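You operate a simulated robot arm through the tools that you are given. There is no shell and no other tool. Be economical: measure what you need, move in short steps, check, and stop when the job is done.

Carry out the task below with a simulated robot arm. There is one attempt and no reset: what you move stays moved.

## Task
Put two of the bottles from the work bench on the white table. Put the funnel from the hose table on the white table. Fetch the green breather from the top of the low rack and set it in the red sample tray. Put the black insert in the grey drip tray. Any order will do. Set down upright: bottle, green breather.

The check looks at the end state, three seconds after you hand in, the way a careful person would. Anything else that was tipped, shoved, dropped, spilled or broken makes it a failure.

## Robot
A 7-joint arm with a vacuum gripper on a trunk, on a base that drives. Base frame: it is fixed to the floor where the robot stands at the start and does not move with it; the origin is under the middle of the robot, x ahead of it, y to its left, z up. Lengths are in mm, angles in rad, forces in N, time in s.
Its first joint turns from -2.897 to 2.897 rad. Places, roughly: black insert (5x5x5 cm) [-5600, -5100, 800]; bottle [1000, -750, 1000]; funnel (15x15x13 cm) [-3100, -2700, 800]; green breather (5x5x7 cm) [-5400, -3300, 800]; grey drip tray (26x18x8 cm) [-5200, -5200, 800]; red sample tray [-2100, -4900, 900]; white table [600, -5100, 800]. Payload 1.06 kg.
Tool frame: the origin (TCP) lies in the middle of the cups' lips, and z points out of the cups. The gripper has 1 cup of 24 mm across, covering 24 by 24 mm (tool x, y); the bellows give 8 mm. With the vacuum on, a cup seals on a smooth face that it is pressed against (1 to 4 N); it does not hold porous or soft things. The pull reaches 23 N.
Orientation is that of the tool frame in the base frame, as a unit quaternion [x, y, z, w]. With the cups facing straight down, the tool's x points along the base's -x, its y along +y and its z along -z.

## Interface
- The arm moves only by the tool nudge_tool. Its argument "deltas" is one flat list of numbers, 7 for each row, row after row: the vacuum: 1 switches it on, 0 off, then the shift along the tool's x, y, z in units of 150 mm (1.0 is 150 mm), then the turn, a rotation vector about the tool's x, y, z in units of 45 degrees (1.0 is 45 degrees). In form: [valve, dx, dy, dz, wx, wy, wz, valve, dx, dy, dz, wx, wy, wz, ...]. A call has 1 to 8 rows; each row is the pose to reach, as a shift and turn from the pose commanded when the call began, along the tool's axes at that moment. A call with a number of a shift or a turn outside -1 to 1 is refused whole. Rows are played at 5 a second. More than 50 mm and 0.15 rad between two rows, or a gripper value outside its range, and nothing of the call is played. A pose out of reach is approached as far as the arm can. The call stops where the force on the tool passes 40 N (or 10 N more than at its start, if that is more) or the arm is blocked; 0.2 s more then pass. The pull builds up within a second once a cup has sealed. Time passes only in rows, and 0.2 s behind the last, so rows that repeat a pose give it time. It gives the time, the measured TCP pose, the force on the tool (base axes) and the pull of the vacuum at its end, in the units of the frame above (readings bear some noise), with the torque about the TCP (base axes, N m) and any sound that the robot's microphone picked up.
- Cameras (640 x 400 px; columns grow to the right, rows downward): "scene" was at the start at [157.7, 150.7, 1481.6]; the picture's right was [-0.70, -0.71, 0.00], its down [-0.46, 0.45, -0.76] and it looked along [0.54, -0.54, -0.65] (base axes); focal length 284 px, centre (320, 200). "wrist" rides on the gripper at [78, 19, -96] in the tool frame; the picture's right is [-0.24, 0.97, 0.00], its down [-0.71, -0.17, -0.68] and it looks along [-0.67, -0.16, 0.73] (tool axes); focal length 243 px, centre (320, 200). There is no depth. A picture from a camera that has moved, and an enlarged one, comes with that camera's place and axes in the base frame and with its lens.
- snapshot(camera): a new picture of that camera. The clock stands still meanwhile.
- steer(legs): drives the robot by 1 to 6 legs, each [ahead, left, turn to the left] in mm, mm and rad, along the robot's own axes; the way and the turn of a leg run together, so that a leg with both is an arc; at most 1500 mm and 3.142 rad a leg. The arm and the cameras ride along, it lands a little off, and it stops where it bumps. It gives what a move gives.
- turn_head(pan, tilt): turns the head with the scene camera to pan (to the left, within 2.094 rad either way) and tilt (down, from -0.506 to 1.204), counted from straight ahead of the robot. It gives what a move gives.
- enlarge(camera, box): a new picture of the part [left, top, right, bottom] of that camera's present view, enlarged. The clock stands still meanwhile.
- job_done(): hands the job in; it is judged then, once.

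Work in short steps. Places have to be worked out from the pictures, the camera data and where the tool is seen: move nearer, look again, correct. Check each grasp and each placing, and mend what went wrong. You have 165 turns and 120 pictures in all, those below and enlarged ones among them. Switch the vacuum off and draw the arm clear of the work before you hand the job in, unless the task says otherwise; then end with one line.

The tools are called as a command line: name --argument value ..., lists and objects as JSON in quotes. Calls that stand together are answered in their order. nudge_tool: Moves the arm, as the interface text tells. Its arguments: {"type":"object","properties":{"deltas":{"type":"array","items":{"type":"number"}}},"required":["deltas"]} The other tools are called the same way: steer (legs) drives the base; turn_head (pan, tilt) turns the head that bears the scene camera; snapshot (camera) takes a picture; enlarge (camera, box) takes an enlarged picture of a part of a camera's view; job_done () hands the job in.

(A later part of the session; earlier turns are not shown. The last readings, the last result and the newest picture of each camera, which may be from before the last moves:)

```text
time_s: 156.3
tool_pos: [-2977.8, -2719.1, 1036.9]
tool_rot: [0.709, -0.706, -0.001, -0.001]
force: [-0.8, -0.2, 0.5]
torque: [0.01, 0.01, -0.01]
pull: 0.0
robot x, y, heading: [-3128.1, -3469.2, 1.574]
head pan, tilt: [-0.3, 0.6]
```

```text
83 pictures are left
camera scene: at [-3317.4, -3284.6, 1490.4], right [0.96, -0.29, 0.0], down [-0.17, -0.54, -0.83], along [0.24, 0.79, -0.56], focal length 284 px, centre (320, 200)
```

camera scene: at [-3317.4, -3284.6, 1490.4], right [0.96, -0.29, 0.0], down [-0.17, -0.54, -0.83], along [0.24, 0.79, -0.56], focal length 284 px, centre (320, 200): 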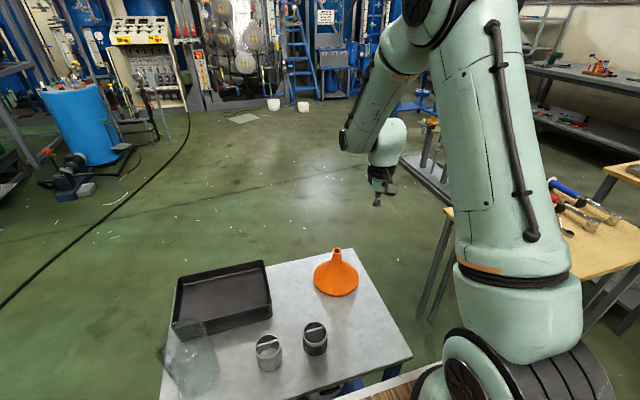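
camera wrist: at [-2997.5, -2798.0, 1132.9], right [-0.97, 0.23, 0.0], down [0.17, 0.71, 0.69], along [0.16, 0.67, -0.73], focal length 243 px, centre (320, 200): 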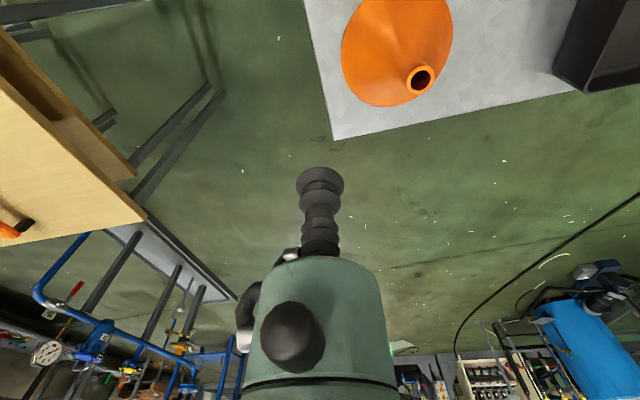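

Tip is confirmed near [−3079,−2690]. I move down beside the funnel and tilt the tool 40° toward its flank, stopping about 50 mm short.

nudge_tool --deltas '[0, -0.1, 0.07, 0.3, 0, 0, 0, 0, -0.19, 0.14, 0.6, 0, 0, 0, 0, -0.19, 0.14, 0.9, 0, 0, 0, 0, -0.19, 0.14, 1.0, 0, 0, 0]'

nudge_tool --deltas '[0, 0, 0, 0.1, -0.15, 0, 0, 0, 0, 0, 0.2, -0.3, 0, 0, 0, 0, 0, 0.3, -0.45, 0, 0, 0, 0, 0, 0.4, -0.6, 0, 0, 0, 0, 0, 0.5, -0.75, 0, 0, 0, 0, 0, 0.5, -0.889, 0, 0]'

snapshot --camera "wrist"

enlarge --camera "scene" --box '[260, 180, 420, 320]'

```text
time_s: 157.3
tool_pos: [-3000.3, -2691.0, 886.1]
tool_rot: [0.709, -0.706, 0.001, 0.0]
force: [0.0, 0.0, 0.7]
torque: [-0.01, 0.01, 0.01]
pull: 0.1
robot x, y, heading: [-3129.0, -3466.2, 1.578]
head pan, tilt: [-0.3, 0.6]
```

```text
time_s: 158.7
tool_pos: [-3001.2, -2690.5, 811.9]
tool_rot: [0.666, -0.662, -0.242, 0.243]
force: [-0.2, 0.4, 0.9]
torque: [0.02, -0.02, -0.02]
pull: 0.1
robot x, y, heading: [-3130.0, -3466.8, 1.578]
head pan, tilt: [-0.3, 0.6]
```

```text
82 pictures are left
camera wrist: at [-2954.0, -2769.6, 897.8], right [-0.74, 0.23, 0.63], down [0.57, 0.71, 0.41], along [-0.35, 0.66, -0.66], focal length 243 px, centre (320, 200)
```

wrist: 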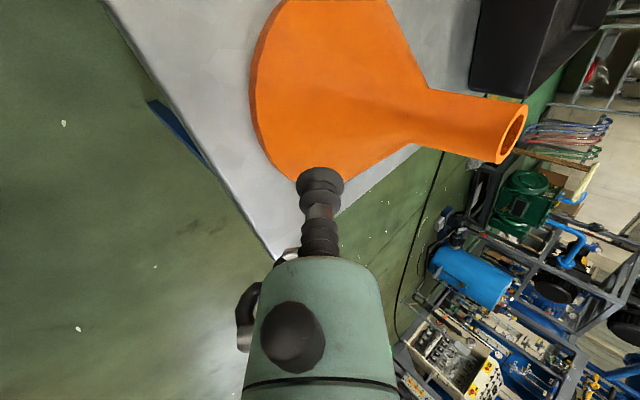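

```text
2.86 times, centred on (340, 250) of scene
camera zoom: at [-3317.8, -3284.1, 1490.3], right [0.96, -0.29, 0.0], down [-0.16, -0.54, -0.83], along [0.24, 0.79, -0.56], focal length 812 px, centre (263, 57)
```

zoom: 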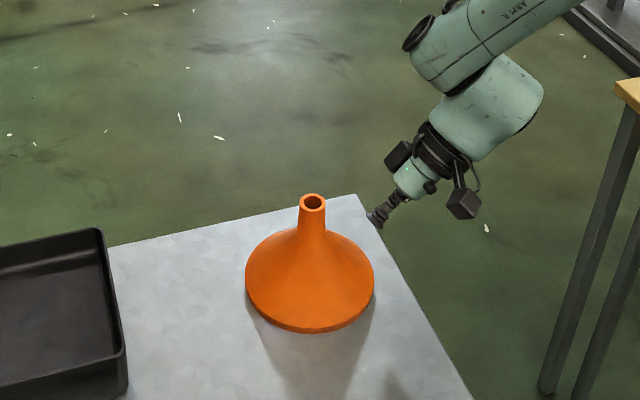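

The tool axis points at the mid flank as planned. I add 4° tilt and advance 42 mm with vacuum on.

nudge_tool --deltas '[1, 0, 0, 0.1, -0.09, 0, 0, 1, 0, 0, 0.2, -0.09, 0, 0, 1, 0, 0, 0.28, -0.09, 0, 0, 1, 0, 0, 0.28, -0.09, 0, 0]'

enlarge --camera "wrist" --box '[220, 40, 540, 240]'

```text
time_s: 159.7
tool_pos: [-3027.8, -2690.8, 779.2]
tool_rot: [0.657, -0.654, -0.265, 0.266]
force: [0.1, 0.5, 0.4]
torque: [0.02, 0.0, 0.0]
pull: 0.0
robot x, y, heading: [-3131.9, -3467.5, 1.575]
head pan, tilt: [-0.3, 0.6]
```

```text
2.00 times, centred on (380, 140) of wrist
camera zoom: at [-2974.8, -2768.7, 862.0], right [-0.7, 0.23, 0.68], down [0.6, 0.71, 0.37], along [-0.39, 0.66, -0.64], focal length 485 px, centre (200, 320)
```

zoom: 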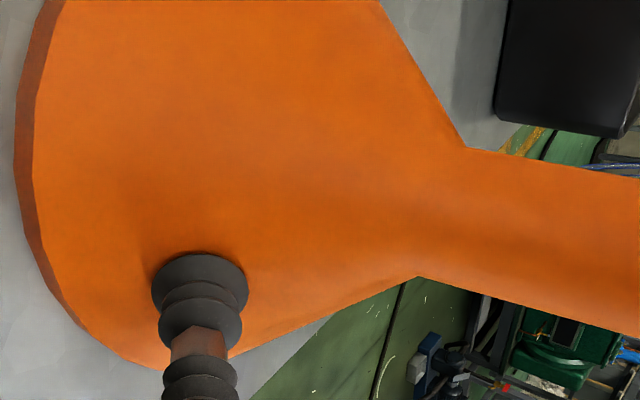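

Still free. I advance further in small steps.

nudge_tool --deltas '[1, 0, 0, 0.03, 0, 0, 0, 1, 0, 0, 0.06, 0, 0, 0, 1, 0, 0, 0.06, 0, 0, 0]'

```text
time_s: 160.5
tool_pos: [-3032.9, -2690.5, 773.8]
tool_rot: [0.657, -0.654, -0.265, 0.265]
force: [4.3, 2.7, 15.6]
torque: [0.09, 0.07, 0.06]
pull: 23.2
robot x, y, heading: [-3130.6, -3467.5, 1.574]
head pan, tilt: [-0.3, 0.6]
```

Sealed on the flank with full pull. I lift straight up along base z.

nudge_tool --deltas '[1, 0, 0.035, -0.036, 0, 0, 0, 1, 0, 0.14, -0.144, 0, 0, 0, 1, 0, 0.35, -0.36, 0, 0, 0, 1, 0, 0.56, -0.576, 0, 0, 0, 1, 0, 0.695, -0.719, 0, 0, 0]'

snapshot --camera "scene"

```text
time_s: 161.7
tool_pos: [-3034.4, -2692.5, 922.1]
tool_rot: [0.657, -0.654, -0.264, 0.266]
force: [0.1, 0.1, -0.3]
torque: [0.05, 0.01, 0.0]
pull: 23.3
robot x, y, heading: [-3129.3, -3467.3, 1.574]
head pan, tilt: [-0.3, 0.6]
```

```text
79 pictures are left
camera scene: at [-3317.3, -3283.7, 1490.3], right [0.96, -0.29, 0.0], down [-0.17, -0.54, -0.82], along [0.24, 0.79, -0.57], focal length 284 px, centre (320, 200)
```

scene: 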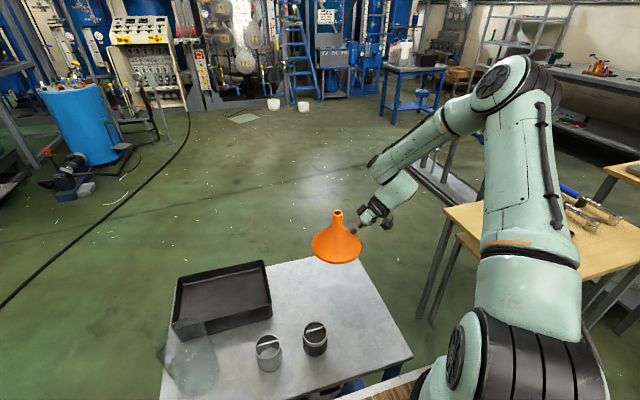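

The funnel is held level. I raise it further while drawing it toward the robot, then back out from the hose table and drive east.

nudge_tool --deltas '[1, 0.15, 0.15, -0.155, 0, 0, 0, 1, 0.3, 0.3, -0.31, 0, 0, 0, 1, 0.45, 0.45, -0.465, 0, 0, 0, 1, 0.65, 0.6, -0.62, 0, 0, 0, 1, 0.85, 0.7, -0.724, 0, 0, 0]'

steer --legs '[[-480, 0, 0], [0, 0, -1.574], [1400, 0, 0], [1400, 0, 0], [500, 0, 0]]'

snapshot --camera "scene"

```text
time_s: 162.9
tool_pos: [-3032.1, -2819.1, 1072.8]
tool_rot: [0.657, -0.654, -0.265, 0.266]
force: [0.4, 1.0, -1.2]
torque: [0.01, 0.03, 0.0]
pull: 23.9
robot x, y, heading: [-3131.4, -3468.6, 1.576]
head pan, tilt: [-0.3, 0.6]
```

```text
time_s: 185.2
tool_pos: [812.5, -4024.2, 1074.1]
tool_rot: [-0.001, 0.927, 0.376, -0.001]
force: [-0.1, -0.3, -1.0]
torque: [0.01, -0.08, 0.05]
pull: 22.5
robot x, y, heading: [167.4, -3926.1, 0.006]
head pan, tilt: [-0.3, 0.6]
```

```text
78 pictures are left
camera scene: at [346.0, -3740.0, 1490.3], right [-0.29, -0.96, 0.0], down [-0.54, 0.17, -0.82], along [0.79, -0.24, -0.57], focal length 284 px, centre (320, 200)
```

scene: 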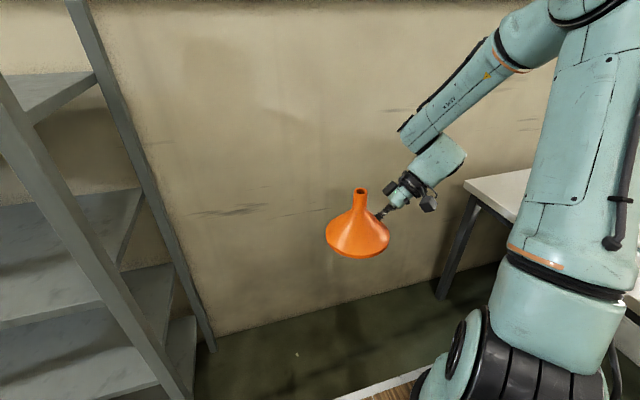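

Funnel still level in the grip. I turn to face the white table and move in, keeping the funnel right of the bottles.

steer --legs '[[0, 0, -1.577], [300, 124, 0]]'

snapshot --camera "scene"

```text
time_s: 191.2
tool_pos: [189.9, -4869.6, 1072.4]
tool_rot: [0.655, 0.655, 0.266, 0.266]
force: [-0.1, 0.1, -1.1]
torque: [0.0, -0.03, -0.01]
pull: 23.0
robot x, y, heading: [291.9, -4220.9, -1.57]
head pan, tilt: [-0.3, 0.6]
```

```text
77 pictures are left
camera scene: at [471.0, -4405.3, 1490.3], right [-0.96, 0.29, 0.0], down [0.17, 0.54, -0.82], along [-0.24, -0.79, -0.57], focal length 284 px, centre (320, 200)
```

scene: 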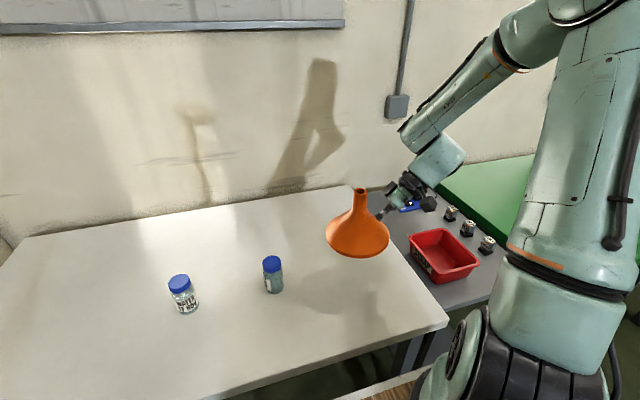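

Table surface clear under the funnel. I move 80 mm further in and lower 150 mm, then approach contact slowly.

nudge_tool --deltas '[1, -0.15, -0.16, 0.166, 0, 0, 0, 1, -0.3, -0.32, 0.331, 0, 0, 0, 1, -0.45, -0.48, 0.497, 0, 0, 0, 1, -0.53, -0.6, 0.62, 0, 0, 0, 1, -0.53, -0.695, 0.719, 0, 0, 0]'

nudge_tool --deltas '[1, 0, -0.07, 0.072, 0, 0, 0, 1, 0, -0.14, 0.145, 0, 0, 0, 1, 0, -0.185, 0.192, 0, 0, 0]'

enlarge --camera "scene" --box '[250, 160, 450, 320]'

```text
time_s: 192.3
tool_pos: [190.7, -4950.0, 923.2]
tool_rot: [0.654, 0.657, 0.265, 0.265]
force: [0.3, 1.1, -0.1]
torque: [0.01, -0.05, -0.01]
pull: 22.5
robot x, y, heading: [289.3, -4225.4, -1.567]
head pan, tilt: [-0.3, 0.6]
```

```text
time_s: 193.2
tool_pos: [190.5, -4948.8, 883.0]
tool_rot: [0.654, 0.657, 0.265, 0.264]
force: [-0.7, 0.4, -2.3]
torque: [0.01, -0.04, -0.02]
pull: 22.9
robot x, y, heading: [287.9, -4220.5, -1.569]
head pan, tilt: [-0.3, 0.6]
```

```text
2.50 times, centred on (350, 240) of scene
camera zoom: at [471.0, -4405.1, 1490.3], right [-0.96, 0.29, 0.0], down [0.17, 0.54, -0.83], along [-0.24, -0.79, -0.56], focal length 711 px, centre (245, 100)
```

zoom: 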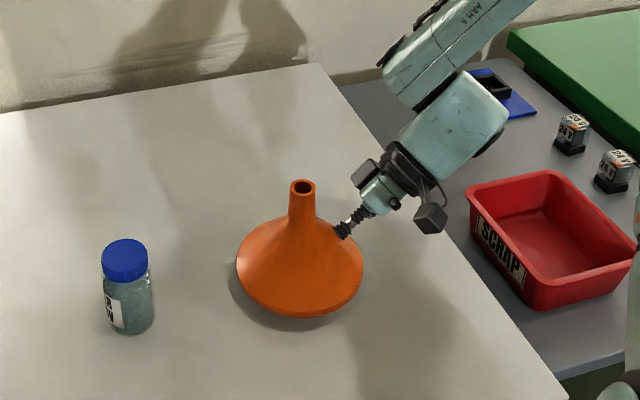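

Just above the table still. I lower 12 mm more in small steps.

nudge_tool --deltas '[1, 0, -0.028, 0.029, 0, 0, 0, 1, 0, -0.056, 0.0575, 0, 0, 0, 1, 0, -0.056, 0.0575, 0, 0, 0]'

```text
time_s: 193.9
tool_pos: [190.1, -4950.7, 871.5]
tool_rot: [0.655, 0.656, 0.266, 0.265]
force: [0.3, 0.3, -1.2]
torque: [0.01, -0.01, -0.06]
pull: 23.1
robot x, y, heading: [289.2, -4219.9, -1.566]
head pan, tilt: [-0.3, 0.6]
```

No contact yet; 4 mm steps further.

nudge_tool --deltas '[1, 0, -0.0185, 0.019, 0, 0, 0, 1, 0, -0.037, 0.038, 0, 0, 0]'

enlarge --camera "wrist" --box '[160, 0, 640, 300]'

```text
time_s: 194.6
tool_pos: [191.8, -4950.3, 862.8]
tool_rot: [0.655, 0.656, 0.265, 0.265]
force: [0.5, -0.2, -0.6]
torque: [0.02, -0.01, -0.01]
pull: 23.5
robot x, y, heading: [289.7, -4224.9, -1.572]
head pan, tilt: [-0.3, 0.6]
```

```text
1.33 times, centred on (400, 150) of wrist
camera zoom: at [137.0, -4872.5, 945.9], right [0.7, -0.23, 0.68], down [-0.6, -0.71, 0.37], along [0.39, -0.66, -0.64], focal length 324 px, centre (213, 267)
```

zoom: 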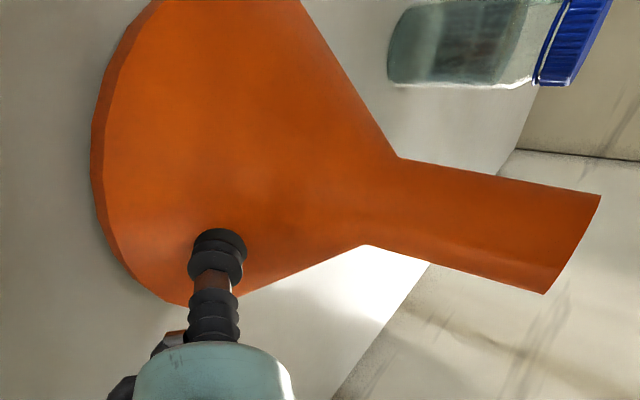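

Rim shadow shows a few mm left; continuing.

nudge_tool --deltas '[1, 0, -0.0185, 0.019, 0, 0, 0, 1, 0, -0.03, 0.031, 0, 0, 0]'

enlarge --camera "scene" --box '[310, 220, 410, 300]'

```text
time_s: 195.2
tool_pos: [189.2, -4949.4, 857.0]
tool_rot: [0.655, 0.656, 0.265, 0.265]
force: [-0.7, 0.2, -0.7]
torque: [0.01, 0.0, -0.01]
pull: 23.1
robot x, y, heading: [291.5, -4222.9, -1.566]
head pan, tilt: [-0.3, 0.6]
```

```text
5.00 times, centred on (360, 260) of scene
camera zoom: at [471.0, -4405.2, 1490.3], right [-0.96, 0.29, 0.0], down [0.17, 0.54, -0.83], along [-0.24, -0.79, -0.56], focal length 1421 px, centre (120, -100)
```

zoom: 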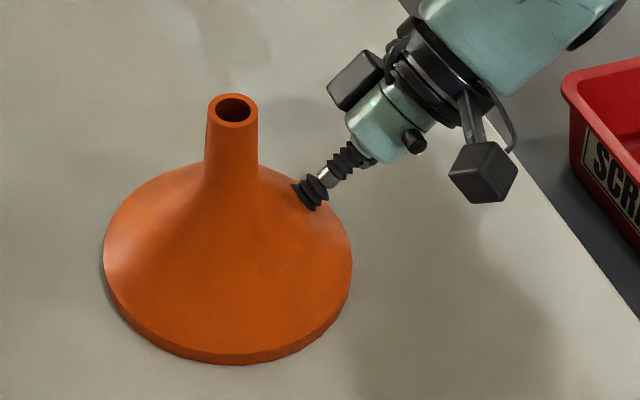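

Nearly down. Another 6 mm.

nudge_tool --deltas '[1, 0, -0.014, 0.0145, 0, 0, 0, 1, 0, -0.028, 0.029, 0, 0, 0]'

```text
time_s: 195.8
tool_pos: [191.4, -4949.4, 851.5]
tool_rot: [0.654, 0.657, 0.266, 0.265]
force: [1.3, -2.7, 19.0]
torque: [-0.06, 0.05, 0.03]
pull: 22.4
robot x, y, heading: [290.5, -4223.4, -1.569]
head pan, tilt: [-0.3, 0.6]
```

Contact. I ease up 2 mm, release, wait, and withdraw along the tool axis.

nudge_tool --deltas '[1, 0, 0.01, -0.01, 0, 0, 0, 0, 0, 0.01, -0.01, 0, 0, 0, 0, 0, 0.01, -0.01, 0, 0, 0, 0, 0, 0.01, -0.01, 0, 0, 0, 0, 0, 0.01, -0.01, 0, 0, 0, 0, 0, 0.01, -0.1, 0, 0, 0, 0, 0, 0.01, -0.35, 0, 0, 0, 0, 0, 0.01, -0.6, 0, 0, 0]'

nudge_tool --deltas '[0, 0, 0.2, -0.2, 0.18, 0, 0, 0, 0, 0.4, -0.4, 0.36, 0, 0, 0, 0.1, 0.55, -0.6, 0.54, 0, 0, 0, 0.3, 0.7, -0.75, 0.72, 0, 0, 0, 0.5, 0.8, -0.9, 0.88, 0, 0, 0, 0.75, 0.9, -1.0, 0.98, 0, 0]'

snapshot --camera "scene"

```text
time_s: 197.6
tool_pos: [130.2, -4949.3, 916.4]
tool_rot: [0.654, 0.657, 0.266, 0.266]
force: [-0.6, 0.2, -0.1]
torque: [0.03, -0.02, 0.0]
pull: 0.0
robot x, y, heading: [285.8, -4220.3, -1.572]
head pan, tilt: [-0.3, 0.6]
```

```text
time_s: 198.9
tool_pos: [121.5, -4838.3, 1117.0]
tool_rot: [0.706, 0.708, 0.0, -0.001]
force: [-0.4, -1.0, 0.6]
torque: [0.0, -0.01, 0.01]
pull: 0.1
robot x, y, heading: [286.2, -4222.8, -1.564]
head pan, tilt: [-0.3, 0.6]
```

```text
73 pictures are left
camera scene: at [470.8, -4406.0, 1490.2], right [-0.96, 0.29, 0.0], down [0.17, 0.54, -0.82], along [-0.24, -0.79, -0.57], focal length 284 px, centre (320, 200)
```

scene: 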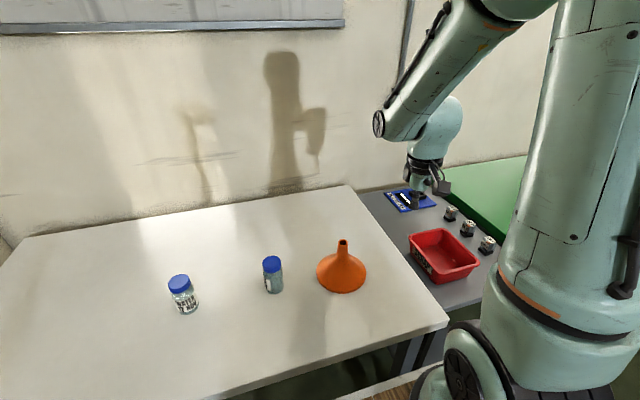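

All three items stand on the white table. Next the west end: I back out, turn to −x and drive to about x=−3500, then look.

steer --legs '[[-300, 0, 0], [0, 0, -1.573], [1400, 0, 0], [1400, 0, 0], [1000, 0, 0]]'

turn_head --pan -0.2 --tilt 0.4

snapshot --camera "scene"

turn_head --pan 0.6 --tilt 0.4

snapshot --camera "scene"

```text
time_s: 222.8
tool_pos: [-4127.8, -3765.2, 1117.4]
tool_rot: [1.0, 0.011, 0.0, 0.0]
force: [-1.1, -0.7, 0.1]
torque: [-0.04, 0.0, 0.0]
pull: 0.2
robot x, y, heading: [-3508.5, -3922.2, -3.127]
head pan, tilt: [-0.3, 0.6]
```

```text
time_s: 223.5
tool_pos: [-4127.7, -3765.8, 1117.2]
tool_rot: [1.0, 0.01, 0.0, 0.0]
force: [-0.3, 0.2, 0.0]
torque: [0.0, -0.03, 0.02]
pull: 0.2
robot x, y, heading: [-3510.1, -3921.4, -3.123]
head pan, tilt: [-0.201, 0.4]
```

```text
72 pictures are left
camera scene: at [-3698.2, -4116.8, 1508.5], right [0.18, 0.98, 0.0], down [0.38, -0.07, -0.92], along [-0.91, 0.17, -0.39], focal length 284 px, centre (320, 200)
```

scene: 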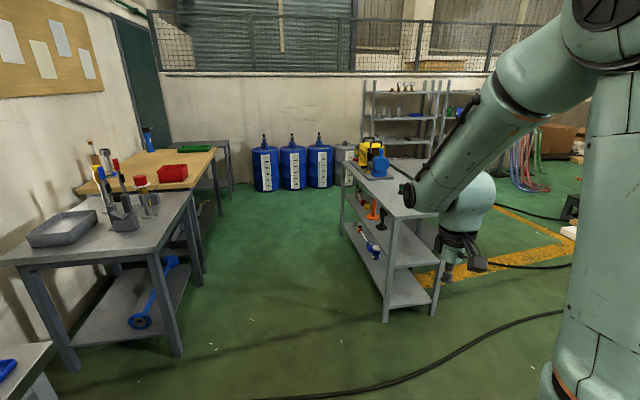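

```text
time_s: 224.6
tool_pos: [-4128.0, -3764.8, 1117.8]
tool_rot: [1.0, 0.01, 0.0, -0.001]
force: [0.6, -0.3, 0.2]
torque: [-0.01, 0.0, -0.01]
pull: 0.1
robot x, y, heading: [-3511.2, -3922.1, -3.121]
head pan, tilt: [0.6, 0.4]
```

```text
71 pictures are left
camera scene: at [-3682.6, -4187.3, 1508.5], right [-0.58, 0.81, 0.0], down [0.32, 0.23, -0.92], along [-0.75, -0.53, -0.39], focal length 284 px, centre (320, 200)
```

scene: 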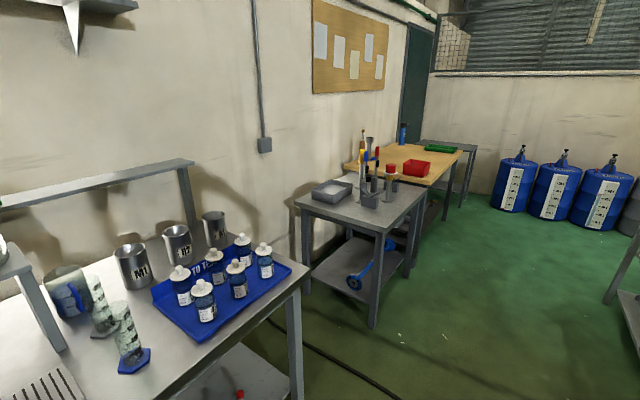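

The drip-tray table is at front-left (front edge y ≈ −4700) and the low rack at right (y > −3410). I raise the tool and move between them for a closer look.

nudge_tool --deltas '[0, 0, 0, -0.3, 0, 0, 0, 0, 0, 0, -0.6, 0, 0, 0, 0, 0, 0, -0.8, 0, 0, 0]'

steer --legs '[[1200, 110, 0]]'

turn_head --pan 0.7 --tilt 0.6

snapshot --camera "scene"

snapshot --camera "wrist"

```text
time_s: 225.4
tool_pos: [-4127.1, -3766.2, 1237.6]
tool_rot: [1.0, 0.011, 0.001, 0.0]
force: [-0.2, -0.6, 0.0]
torque: [0.02, -0.02, -0.01]
pull: 0.1
robot x, y, heading: [-3510.2, -3919.0, -3.128]
head pan, tilt: [0.6, 0.4]
```

```text
time_s: 231.5
tool_pos: [-5321.1, -3891.1, 1237.2]
tool_rot: [1.0, 0.007, 0.001, -0.001]
force: [0.1, 0.3, 0.1]
torque: [0.02, -0.01, 0.0]
pull: 0.0
robot x, y, heading: [-4701.1, -4053.3, -3.127]
head pan, tilt: [0.6, 0.4]
```

```text
time_s: 232.2
tool_pos: [-5319.6, -3891.7, 1237.2]
tool_rot: [1.0, 0.007, -0.001, -0.001]
force: [1.3, 0.0, -0.8]
torque: [0.01, 0.02, 0.0]
pull: 0.1
robot x, y, heading: [-4700.6, -4052.8, -3.13]
head pan, tilt: [0.7, 0.6]
```

```text
70 pictures are left
camera scene: at [-4868.5, -4320.7, 1490.4], right [-0.65, 0.76, 0.0], down [0.43, 0.37, -0.83], along [-0.62, -0.54, -0.56], focal length 284 px, centre (320, 200)
```

scene: 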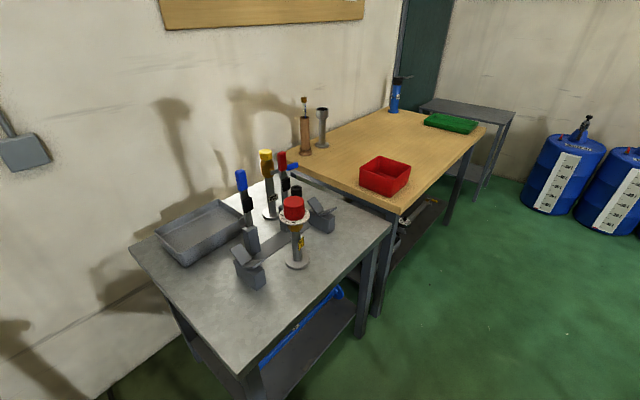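

```text
69 pictures are left
camera wrist: at [-5241.5, -3910.6, 1334.2], right [-0.22, -0.97, 0.0], down [-0.71, 0.16, 0.69], along [-0.67, 0.15, -0.73], focal length 243 px, centre (320, 200)
```

wrist: 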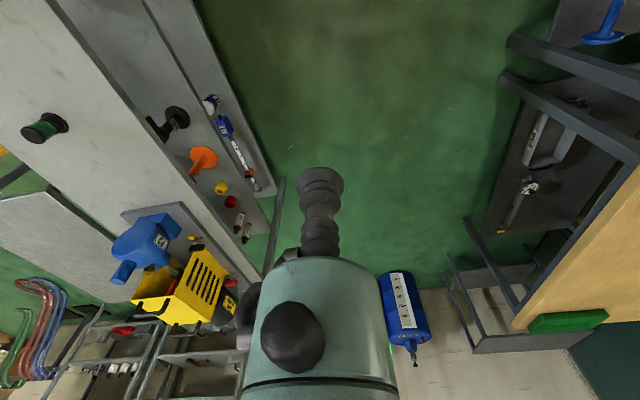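

I see the green breather on the rack top in the wrist view and a crowd of tools by the drip tray. I enlarge both.

enlarge --camera "scene" --box '[130, 140, 390, 300]'

enlarge --camera "wrist" --box '[0, 80, 120, 180]'

```text
2.46 times, centred on (260, 220) of scene
camera zoom: at [-4868.5, -4320.7, 1490.4], right [-0.65, 0.76, 0.0], down [0.43, 0.37, -0.83], along [-0.62, -0.54, -0.56], focal length 700 px, centre (468, 151)
```

zoom: 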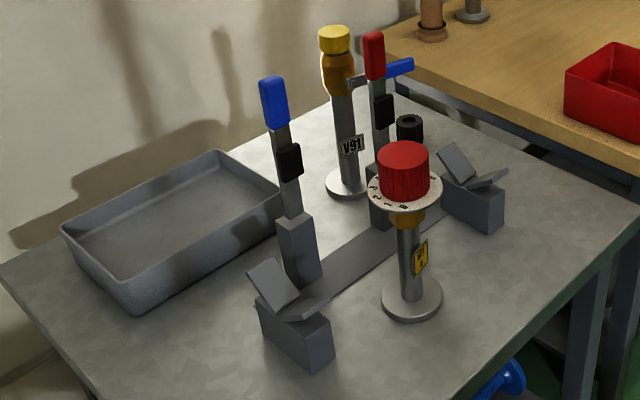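

```text
4.00 times, centred on (60, 130) of wrist
camera zoom: at [-5241.5, -3910.6, 1334.2], right [-0.22, -0.97, 0.0], down [-0.71, 0.16, 0.69], along [-0.67, 0.15, -0.73], focal length 970 px, centre (1360, 480)
```

zoom: 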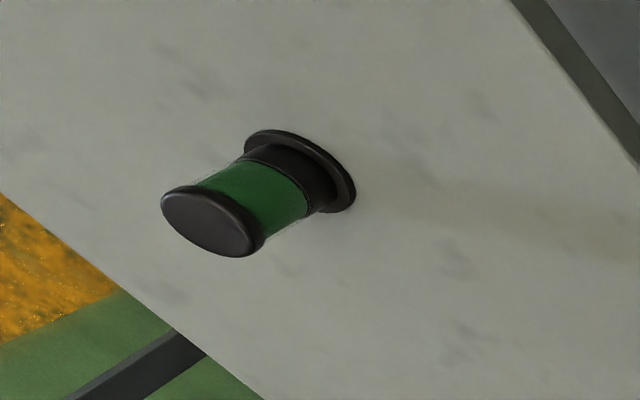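

The breather stands upright with a flat top. The black insert seems to be the black knurled piece between the valve stands; I drive to face that table and look from above.

steer --legs '[[740, 0, 0], [0, 0, 1.557], [120, 0, 0]]'

turn_head --pan -0.3 --tilt 0.75

snapshot --camera "scene"

snapshot --camera "wrist"

```text
time_s: 240.9
tool_pos: [-5593.3, -4801.5, 1237.9]
tool_rot: [0.701, 0.713, 0.0, 0.0]
force: [1.0, -1.1, -1.5]
torque: [-0.01, -0.02, 0.02]
pull: 0.1
robot x, y, heading: [-5437.5, -4183.3, -1.553]
head pan, tilt: [0.7, 0.6]
```

```text
time_s: 242.2
tool_pos: [-5592.9, -4801.6, 1237.0]
tool_rot: [0.701, 0.713, -0.001, 0.0]
force: [0.8, 0.4, -0.1]
torque: [0.01, -0.03, 0.01]
pull: 0.1
robot x, y, heading: [-5435.1, -4183.1, -1.557]
head pan, tilt: [-0.3, 0.75]
```

```text
66 pictures are left
camera scene: at [-5249.7, -4358.0, 1477.4], right [-0.96, 0.28, 0.0], down [0.19, 0.65, -0.73], along [-0.2, -0.7, -0.68], focal length 284 px, centre (320, 200)
```

scene: 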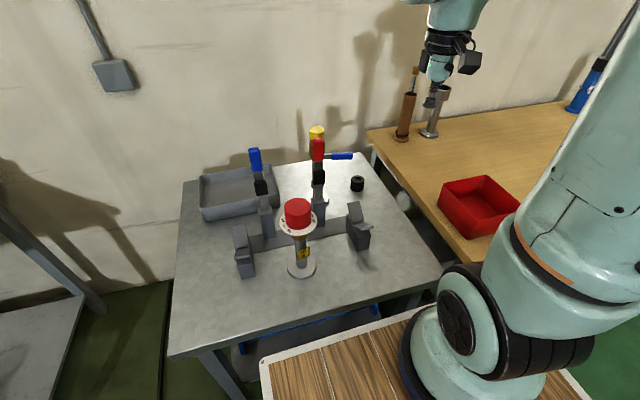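

```text
65 pictures are left
camera wrist: at [-5576.2, -4722.9, 1334.2], right [0.98, -0.22, 0.0], down [-0.16, -0.71, 0.69], along [-0.15, -0.67, -0.73], focal length 243 px, centre (320, 200)
```

wrist: 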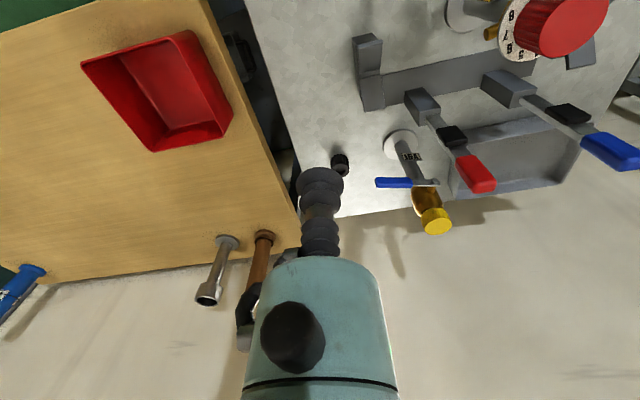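

The insert stands free at about [−5606,−5104,~795]. I enlarge it to see its top.

enlarge --camera "scene" --box '[330, 165, 390, 205]'

enlarge --camera "scene" --box '[180, 120, 400, 290]'

```text
10.00 times, centred on (360, 185) of scene
camera zoom: at [-5249.7, -4358.0, 1477.4], right [-0.96, 0.28, 0.0], down [0.19, 0.65, -0.73], along [-0.2, -0.7, -0.68], focal length 2842 px, centre (-80, 350)
```

zoom: 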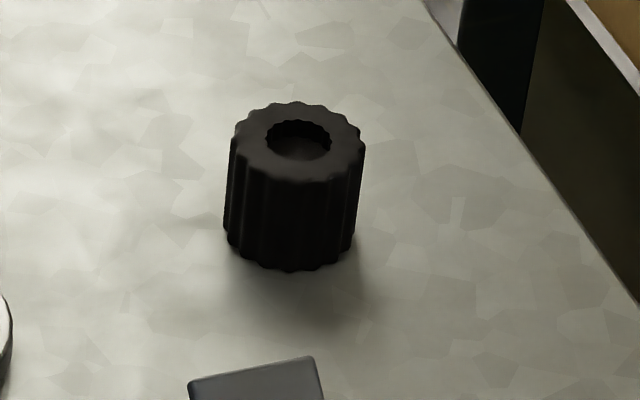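

```text
2.35 times, centred on (290, 205) of scene
camera zoom: at [-5249.7, -4358.0, 1477.4], right [-0.96, 0.28, 0.0], down [0.19, 0.65, -0.73], along [-0.2, -0.7, -0.68], focal length 669 px, centre (391, 188)
```

zoom: 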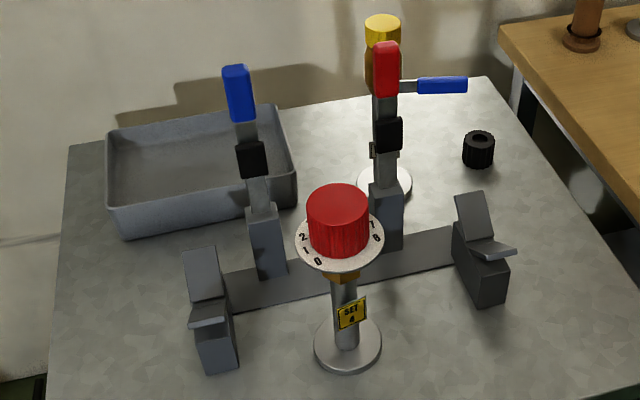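

The insert has a fluted side and a recess in the top, and a blue lever (end ≈ [−5537,−5018,988]) is close by on the robot's right-hand approach. I shift the base right so the arm comes in from the other side, and move the tool above the insert for a close view.

steer --legs '[[75, -400, -0.014]]'

nudge_tool --deltas '[0, 0, 0.3, 0, 0, 0, 0, 0, 0, 0.6, 0, 0, 0, 0, 0, 0, 0.95, 0, 0, 0, 0]'

nudge_tool --deltas '[0, -0.1, 0.3, 0, 0, 0, 0, 0, -0.2, 0.6, 0, 0, 0, 0, 0, -0.3, 0.9, 0, 0, 0, 0, 0, -0.5, 0.98, 0, 0, 0, 0, 0, -0.6, 0.98, 0.25, 0, 0, 0, 0, -0.6, 0.98, 0.5, 0, 0, 0]'

snapshot --camera "wrist"

snapshot --camera "scene"

```text
time_s: 244.7
tool_pos: [-5996.6, -4878.8, 1236.8]
tool_rot: [0.706, 0.708, 0.0, -0.001]
force: [0.3, 0.0, 0.5]
torque: [-0.02, 0.01, 0.03]
pull: 0.1
robot x, y, heading: [-5835.6, -4263.9, -1.569]
head pan, tilt: [-0.3, 0.75]
```

```text
refused: row 3 steps farther than a row can; nothing moved
```

```text
time_s: 246.1
tool_pos: [-5850.4, -4967.2, 1162.4]
tool_rot: [0.705, 0.709, 0.0, 0.0]
force: [0.2, 0.7, 0.5]
torque: [-0.03, -0.02, 0.01]
pull: 0.1
robot x, y, heading: [-5832.9, -4258.3, -1.57]
head pan, tilt: [-0.3, 0.75]
```

```text
62 pictures are left
camera wrist: at [-5831.8, -4889.6, 1259.6], right [0.97, -0.23, 0.0], down [-0.17, -0.71, 0.69], along [-0.16, -0.67, -0.73], focal length 243 px, centre (320, 200)
```

wrist: 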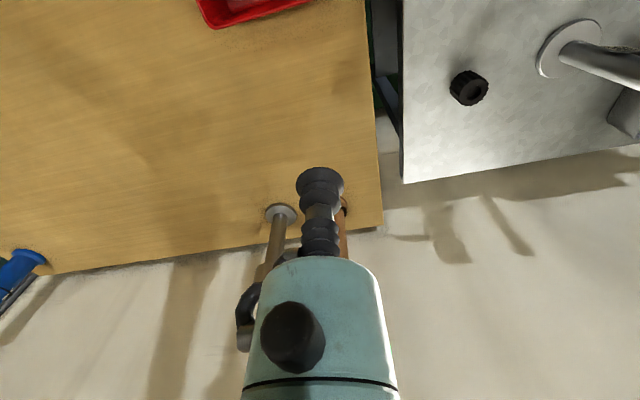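

```text
61 pictures are left
camera scene: at [-5648.2, -4439.7, 1477.5], right [-0.96, 0.29, 0.0], down [0.2, 0.65, -0.73], along [-0.21, -0.7, -0.68], focal length 284 px, centre (320, 200)
```

scene: 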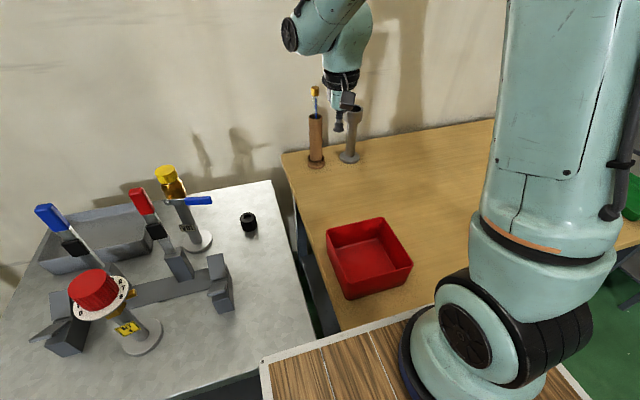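

I enlarge the insert in this steeper view.

enlarge --camera "wrist" --box '[440, 65, 500, 110]'

```text
8.89 times, centred on (470, 88) of wrist
camera zoom: at [-5831.8, -4889.6, 1259.6], right [0.97, -0.23, 0.0], down [-0.17, -0.71, 0.69], along [-0.16, -0.67, -0.73], focal length 2157 px, centre (-1013, 1200)
```

zoom: 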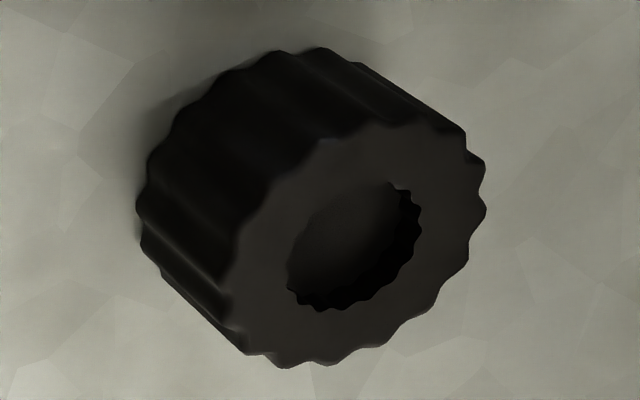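

The insert's recess is about 26 mm wide and ~8 mm deep, enough for the cup only if vertical; but the arm wrist would come too near the blue lever there. Plan: lean the tool 30° away from the lever, hook the recess and drag the insert ~200 mm toward the robot, clear of the lever. First to a leaning pre-position.

nudge_tool --deltas '[0, -0.11, 0.14, 0.175, 0, 0, 0, 0, -0.22, 0.28, 0.35, 0, 0, 0, 0, -0.34, 0.42, 0.52, 0, 0, 0, 0, -0.45, 0.567, 0.7, 0, 0, 0]'

nudge_tool --deltas '[0, -0.1, 0.12, 0.17, -0.14, 0, 0, 0, -0.2, 0.24, 0.34, -0.28, 0, 0, 0, -0.3, 0.36, 0.51, -0.42, 0, 0, 0, -0.4, 0.47, 0.68, -0.56, 0, 0, 0, -0.45, 0.567, 0.847, -0.667, 0, 0]'

snapshot --camera "wrist"

snapshot --camera "scene"

```text
time_s: 247.1
tool_pos: [-5765.8, -5036.0, 1056.6]
tool_rot: [0.706, 0.708, 0.0, 0.0]
force: [-0.4, -0.2, 0.3]
torque: [0.0, 0.02, -0.03]
pull: 0.1
robot x, y, heading: [-5832.5, -4258.7, -1.566]
head pan, tilt: [-0.3, 0.75]
```

```text
time_s: 248.3
tool_pos: [-5679.5, -5102.8, 930.8]
tool_rot: [0.681, 0.685, 0.183, 0.184]
force: [-1.0, -0.7, -0.4]
torque: [0.01, -0.01, 0.01]
pull: 0.0
robot x, y, heading: [-5831.6, -4262.1, -1.57]
head pan, tilt: [-0.3, 0.75]
```

```text
59 pictures are left
camera wrist: at [-5710.6, -5024.7, 1024.2], right [0.84, -0.23, 0.49], down [-0.49, -0.71, 0.51], along [0.23, -0.67, -0.71], focal length 243 px, centre (320, 200)
```

wrist: 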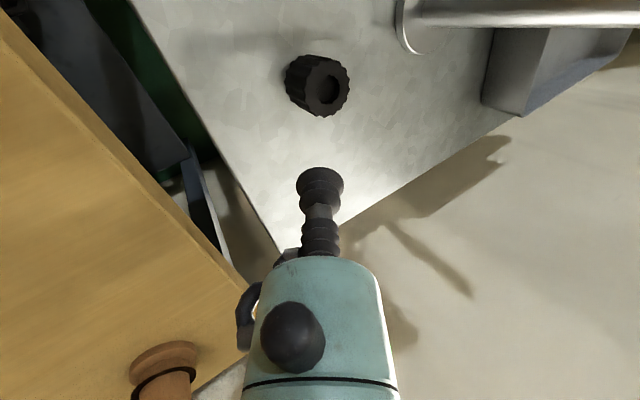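

```text
58 pictures are left
camera scene: at [-5648.1, -4439.5, 1477.5], right [-0.96, 0.29, 0.0], down [0.2, 0.65, -0.73], along [-0.21, -0.7, -0.68], focal length 284 px, centre (320, 200)
```

scene: 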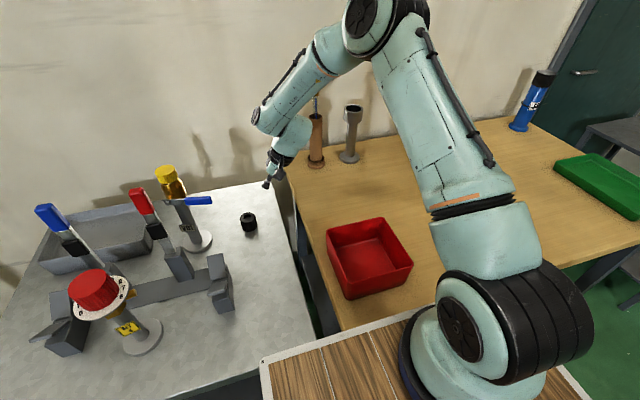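

The tool axis points right at the recess. I advance 100 mm along it and check.

nudge_tool --deltas '[0, 0, 0, 0.3, 0, 0, 0, 0, 0, 0, 0.6, 0, 0, 0, 0, 0, 0, 0.75, 0, 0, 0]'

enlarge --camera "wrist" --box '[240, 80, 400, 240]'

snapshot --camera "scene"

```text
time_s: 249.1
tool_pos: [-5625.0, -5101.9, 832.7]
tool_rot: [0.681, 0.685, 0.184, 0.183]
force: [-0.1, -0.3, -0.3]
torque: [0.02, -0.05, -0.01]
pull: 0.0
robot x, y, heading: [-5832.6, -4259.6, -1.568]
head pan, tilt: [-0.3, 0.75]
```

```text
2.50 times, centred on (320, 160) of wrist
camera zoom: at [-5656.1, -5024.5, 925.4], right [0.84, -0.23, 0.49], down [-0.49, -0.71, 0.51], along [0.23, -0.66, -0.71], focal length 606 px, centre (320, 300)
```

zoom: 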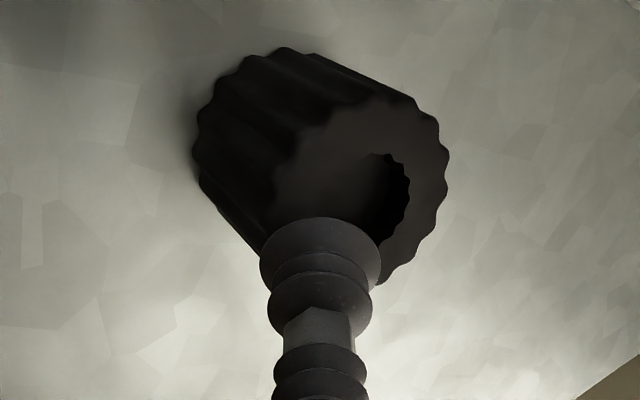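

```text
56 pictures are left
camera scene: at [-5648.4, -4439.9, 1477.5], right [-0.96, 0.29, 0.0], down [0.2, 0.65, -0.73], along [-0.21, -0.7, -0.68], focal length 284 px, centre (320, 200)
```

scene: 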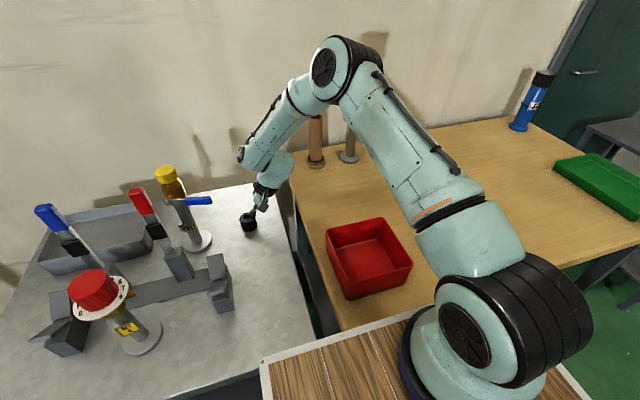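

The hook point should shift ~7 mm toward tool +y. I apply that and advance 30 mm.

nudge_tool --deltas '[0, -0.01, 0.045, 0.1, 0, 0, 0, 0, -0.01, 0.045, 0.2, 0, 0, 0, 0, -0.01, 0.045, 0.2, 0, 0, 0]'

enlarge --camera "wrist" --box '[240, 80, 400, 240]'

```text
time_s: 249.6
tool_pos: [-5608.6, -5107.9, 820.1]
tool_rot: [0.682, 0.683, 0.18, 0.187]
force: [-6.5, 2.8, 23.1]
torque: [-0.05, 0.36, -0.02]
pull: 0.1
robot x, y, heading: [-5832.9, -4259.8, -1.567]
head pan, tilt: [-0.3, 0.75]
stopped in row 2: the force on the tool passed its limit (the readings are from after the stop); the commanded pose is now the measured one
```

```text
2.50 times, centred on (320, 160) of wrist
camera zoom: at [-5639.8, -5029.0, 913.2], right [0.84, -0.23, 0.49], down [-0.49, -0.7, 0.51], along [0.23, -0.67, -0.7], focal length 606 px, centre (320, 300)
```

zoom: 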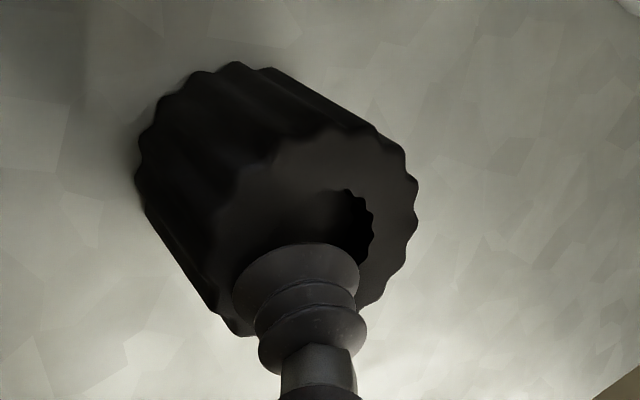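

The insert's top is at z ≈ 818, higher than I thought; the cup touched left of the recess. I lift 12 mm, shift +6.5 x / +4 y, and lower again with vacuum on.

nudge_tool --deltas '[1, 0, 0.04, -0.07, 0, 0, 0, 1, 0.027, 0.078, -0.048, 0, 0, 0, 1, 0.027, 0.045, 0.01, 0, 0, 0, 1, 0.027, 0.031, 0.034, 0, 0, 0]'

enlarge --camera "wrist" --box '[240, 80, 400, 240]'

```text
time_s: 250.7
tool_pos: [-5598.7, -5104.1, 822.1]
tool_rot: [0.681, 0.684, 0.18, 0.19]
force: [1.1, 1.4, 16.7]
torque: [-0.01, 0.24, -0.07]
pull: 0.1
robot x, y, heading: [-5829.5, -4264.2, -1.568]
head pan, tilt: [-0.3, 0.75]
stopped in row 4: the force on the tool passed its limit (the readings are from after the stop); the commanded pose is now the measured one
```

```text
2.50 times, centred on (320, 160) of wrist
camera zoom: at [-5629.9, -5025.5, 914.1], right [0.84, -0.23, 0.49], down [-0.49, -0.7, 0.51], along [0.23, -0.67, -0.7], focal length 606 px, centre (320, 300)
```

zoom: 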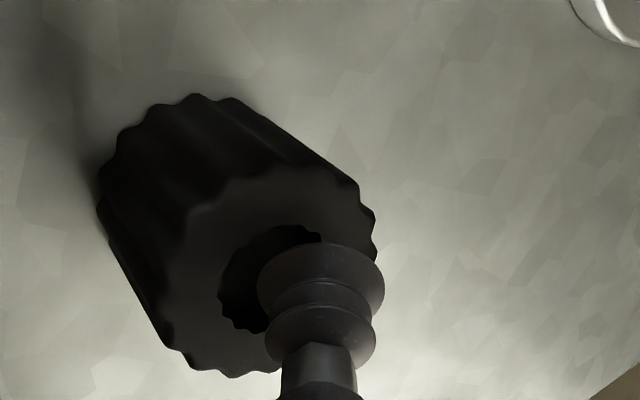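

The low lip edge appears to be within the recess now and pressing (17 N). I try dragging 30 mm toward the robot and look whether the insert follows.

nudge_tool --deltas '[0, 0.07, 0, 0, 0, 0, 0, 0, 0.14, 0, 0, 0, 0, 0, 0, 0.2, 0, 0, 0, 0, 0]'

enlarge --camera "wrist" --box '[240, 80, 400, 240]'

```text
time_s: 251.3
tool_pos: [-5597.5, -5092.3, 824.4]
tool_rot: [0.68, 0.684, 0.177, 0.193]
force: [-0.5, -2.5, 5.3]
torque: [-0.01, 0.11, 0.01]
pull: 0.0
robot x, y, heading: [-5832.2, -4260.3, -1.567]
head pan, tilt: [-0.3, 0.75]
stopped in row 2: the force on the tool passed its limit (the readings are from after the stop); the commanded pose is now the measured one
```

```text
2.50 times, centred on (320, 160) of wrist
camera zoom: at [-5630.1, -5012.5, 915.6], right [0.84, -0.22, 0.5], down [-0.49, -0.7, 0.52], along [0.23, -0.68, -0.7], focal length 606 px, centre (320, 300)
```

zoom: 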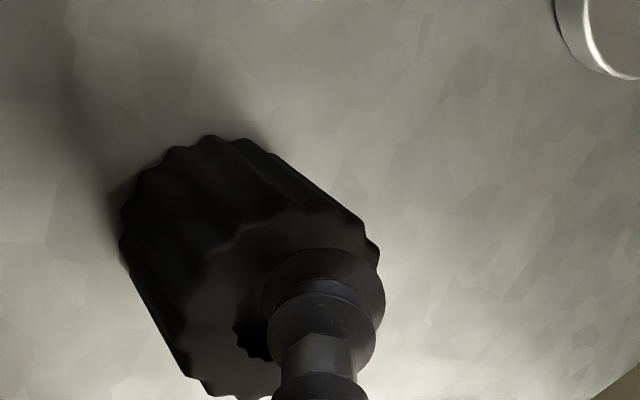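

The insert did not follow well. I lift off 40 mm and reassess with both cameras.

nudge_tool --deltas '[0, 0, 0.07, -0.12, 0, 0, 0, 0, 0, 0.14, -0.24, 0, 0, 0]'

enlarge --camera "wrist" --box '[200, 60, 440, 240]'

enlarge --camera "scene" --box '[150, 100, 390, 260]'

```text
time_s: 251.9
tool_pos: [-5598.7, -5091.4, 866.4]
tool_rot: [0.681, 0.684, 0.18, 0.191]
force: [-0.6, -0.4, 0.6]
torque: [0.0, 0.01, -0.02]
pull: 0.1
robot x, y, heading: [-5832.4, -4260.4, -1.569]
head pan, tilt: [-0.3, 0.75]
```

```text
2.22 times, centred on (320, 150) of wrist
camera zoom: at [-5631.3, -5011.0, 956.5], right [0.84, -0.23, 0.5], down [-0.49, -0.7, 0.52], along [0.23, -0.68, -0.7], focal length 539 px, centre (320, 311)
```

zoom: 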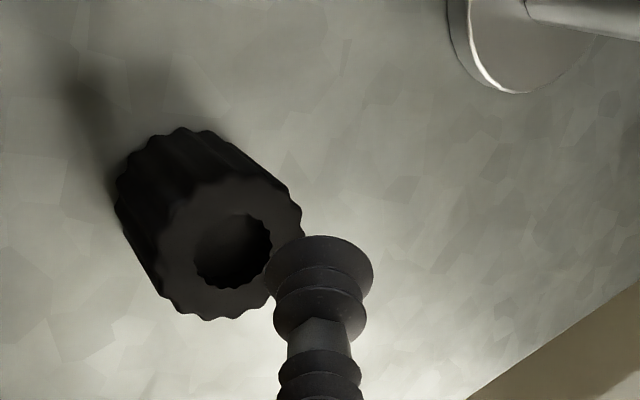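

```text
2.50 times, centred on (270, 180) of scene
camera zoom: at [-5648.3, -4440.3, 1477.4], right [-0.96, 0.29, 0.0], down [0.2, 0.65, -0.73], along [-0.21, -0.7, -0.68], focal length 711 px, centre (445, 250)
```

zoom: 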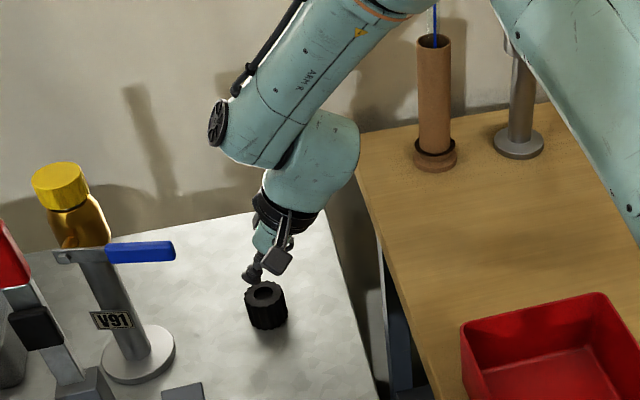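

There is good clearance seen from here: the arm reaches in from the right. I raise to z≈890 above the recess and straighten the tool to vertical, checking the gap to the blue lever.

nudge_tool --deltas '[0, -0.03, 0.013, -0.04, 0.17, 0, 0, 0, -0.06, 0.026, -0.08, 0.34, 0, 0, 0, -0.09, 0.04, -0.12, 0.51, 0, 0, 0, -0.113, 0.051, -0.156, 0.672, 0, 0]'

enlarge --camera "scene" --box '[150, 100, 390, 260]'

enlarge --camera "wrist" --box '[200, 60, 440, 240]'

```text
time_s: 252.9
tool_pos: [-5605.2, -5106.7, 889.5]
tool_rot: [0.708, 0.706, -0.006, 0.007]
force: [-0.4, 0.4, 0.3]
torque: [-0.02, -0.04, 0.01]
pull: 0.0
robot x, y, heading: [-5829.9, -4259.6, -1.566]
head pan, tilt: [-0.3, 0.75]
```

```text
2.50 times, centred on (270, 180) of scene
camera zoom: at [-5648.7, -4440.4, 1477.4], right [-0.96, 0.29, 0.0], down [0.2, 0.65, -0.73], along [-0.21, -0.7, -0.68], focal length 711 px, centre (445, 250)
```

zoom: 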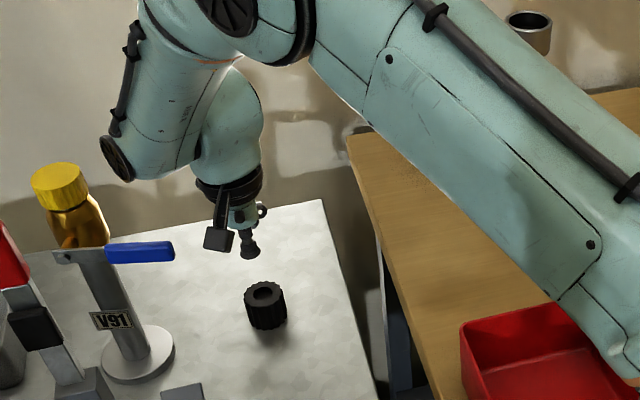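

```text
2.22 times, centred on (320, 150) of wrist
camera zoom: at [-5586.1, -5028.1, 984.6], right [0.97, -0.24, 0.0], down [-0.17, -0.69, 0.7], along [-0.16, -0.68, -0.72], focal length 539 px, centre (320, 311)
```

zoom: 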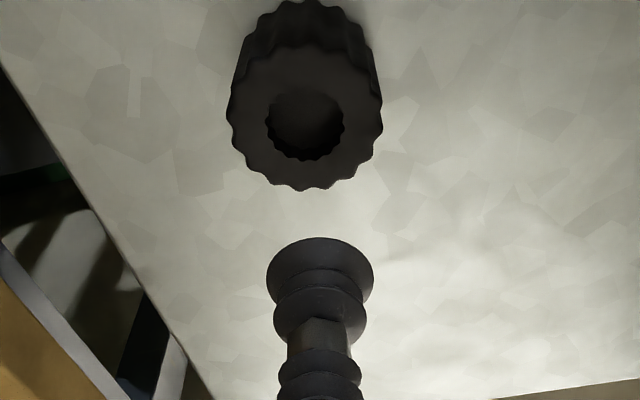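

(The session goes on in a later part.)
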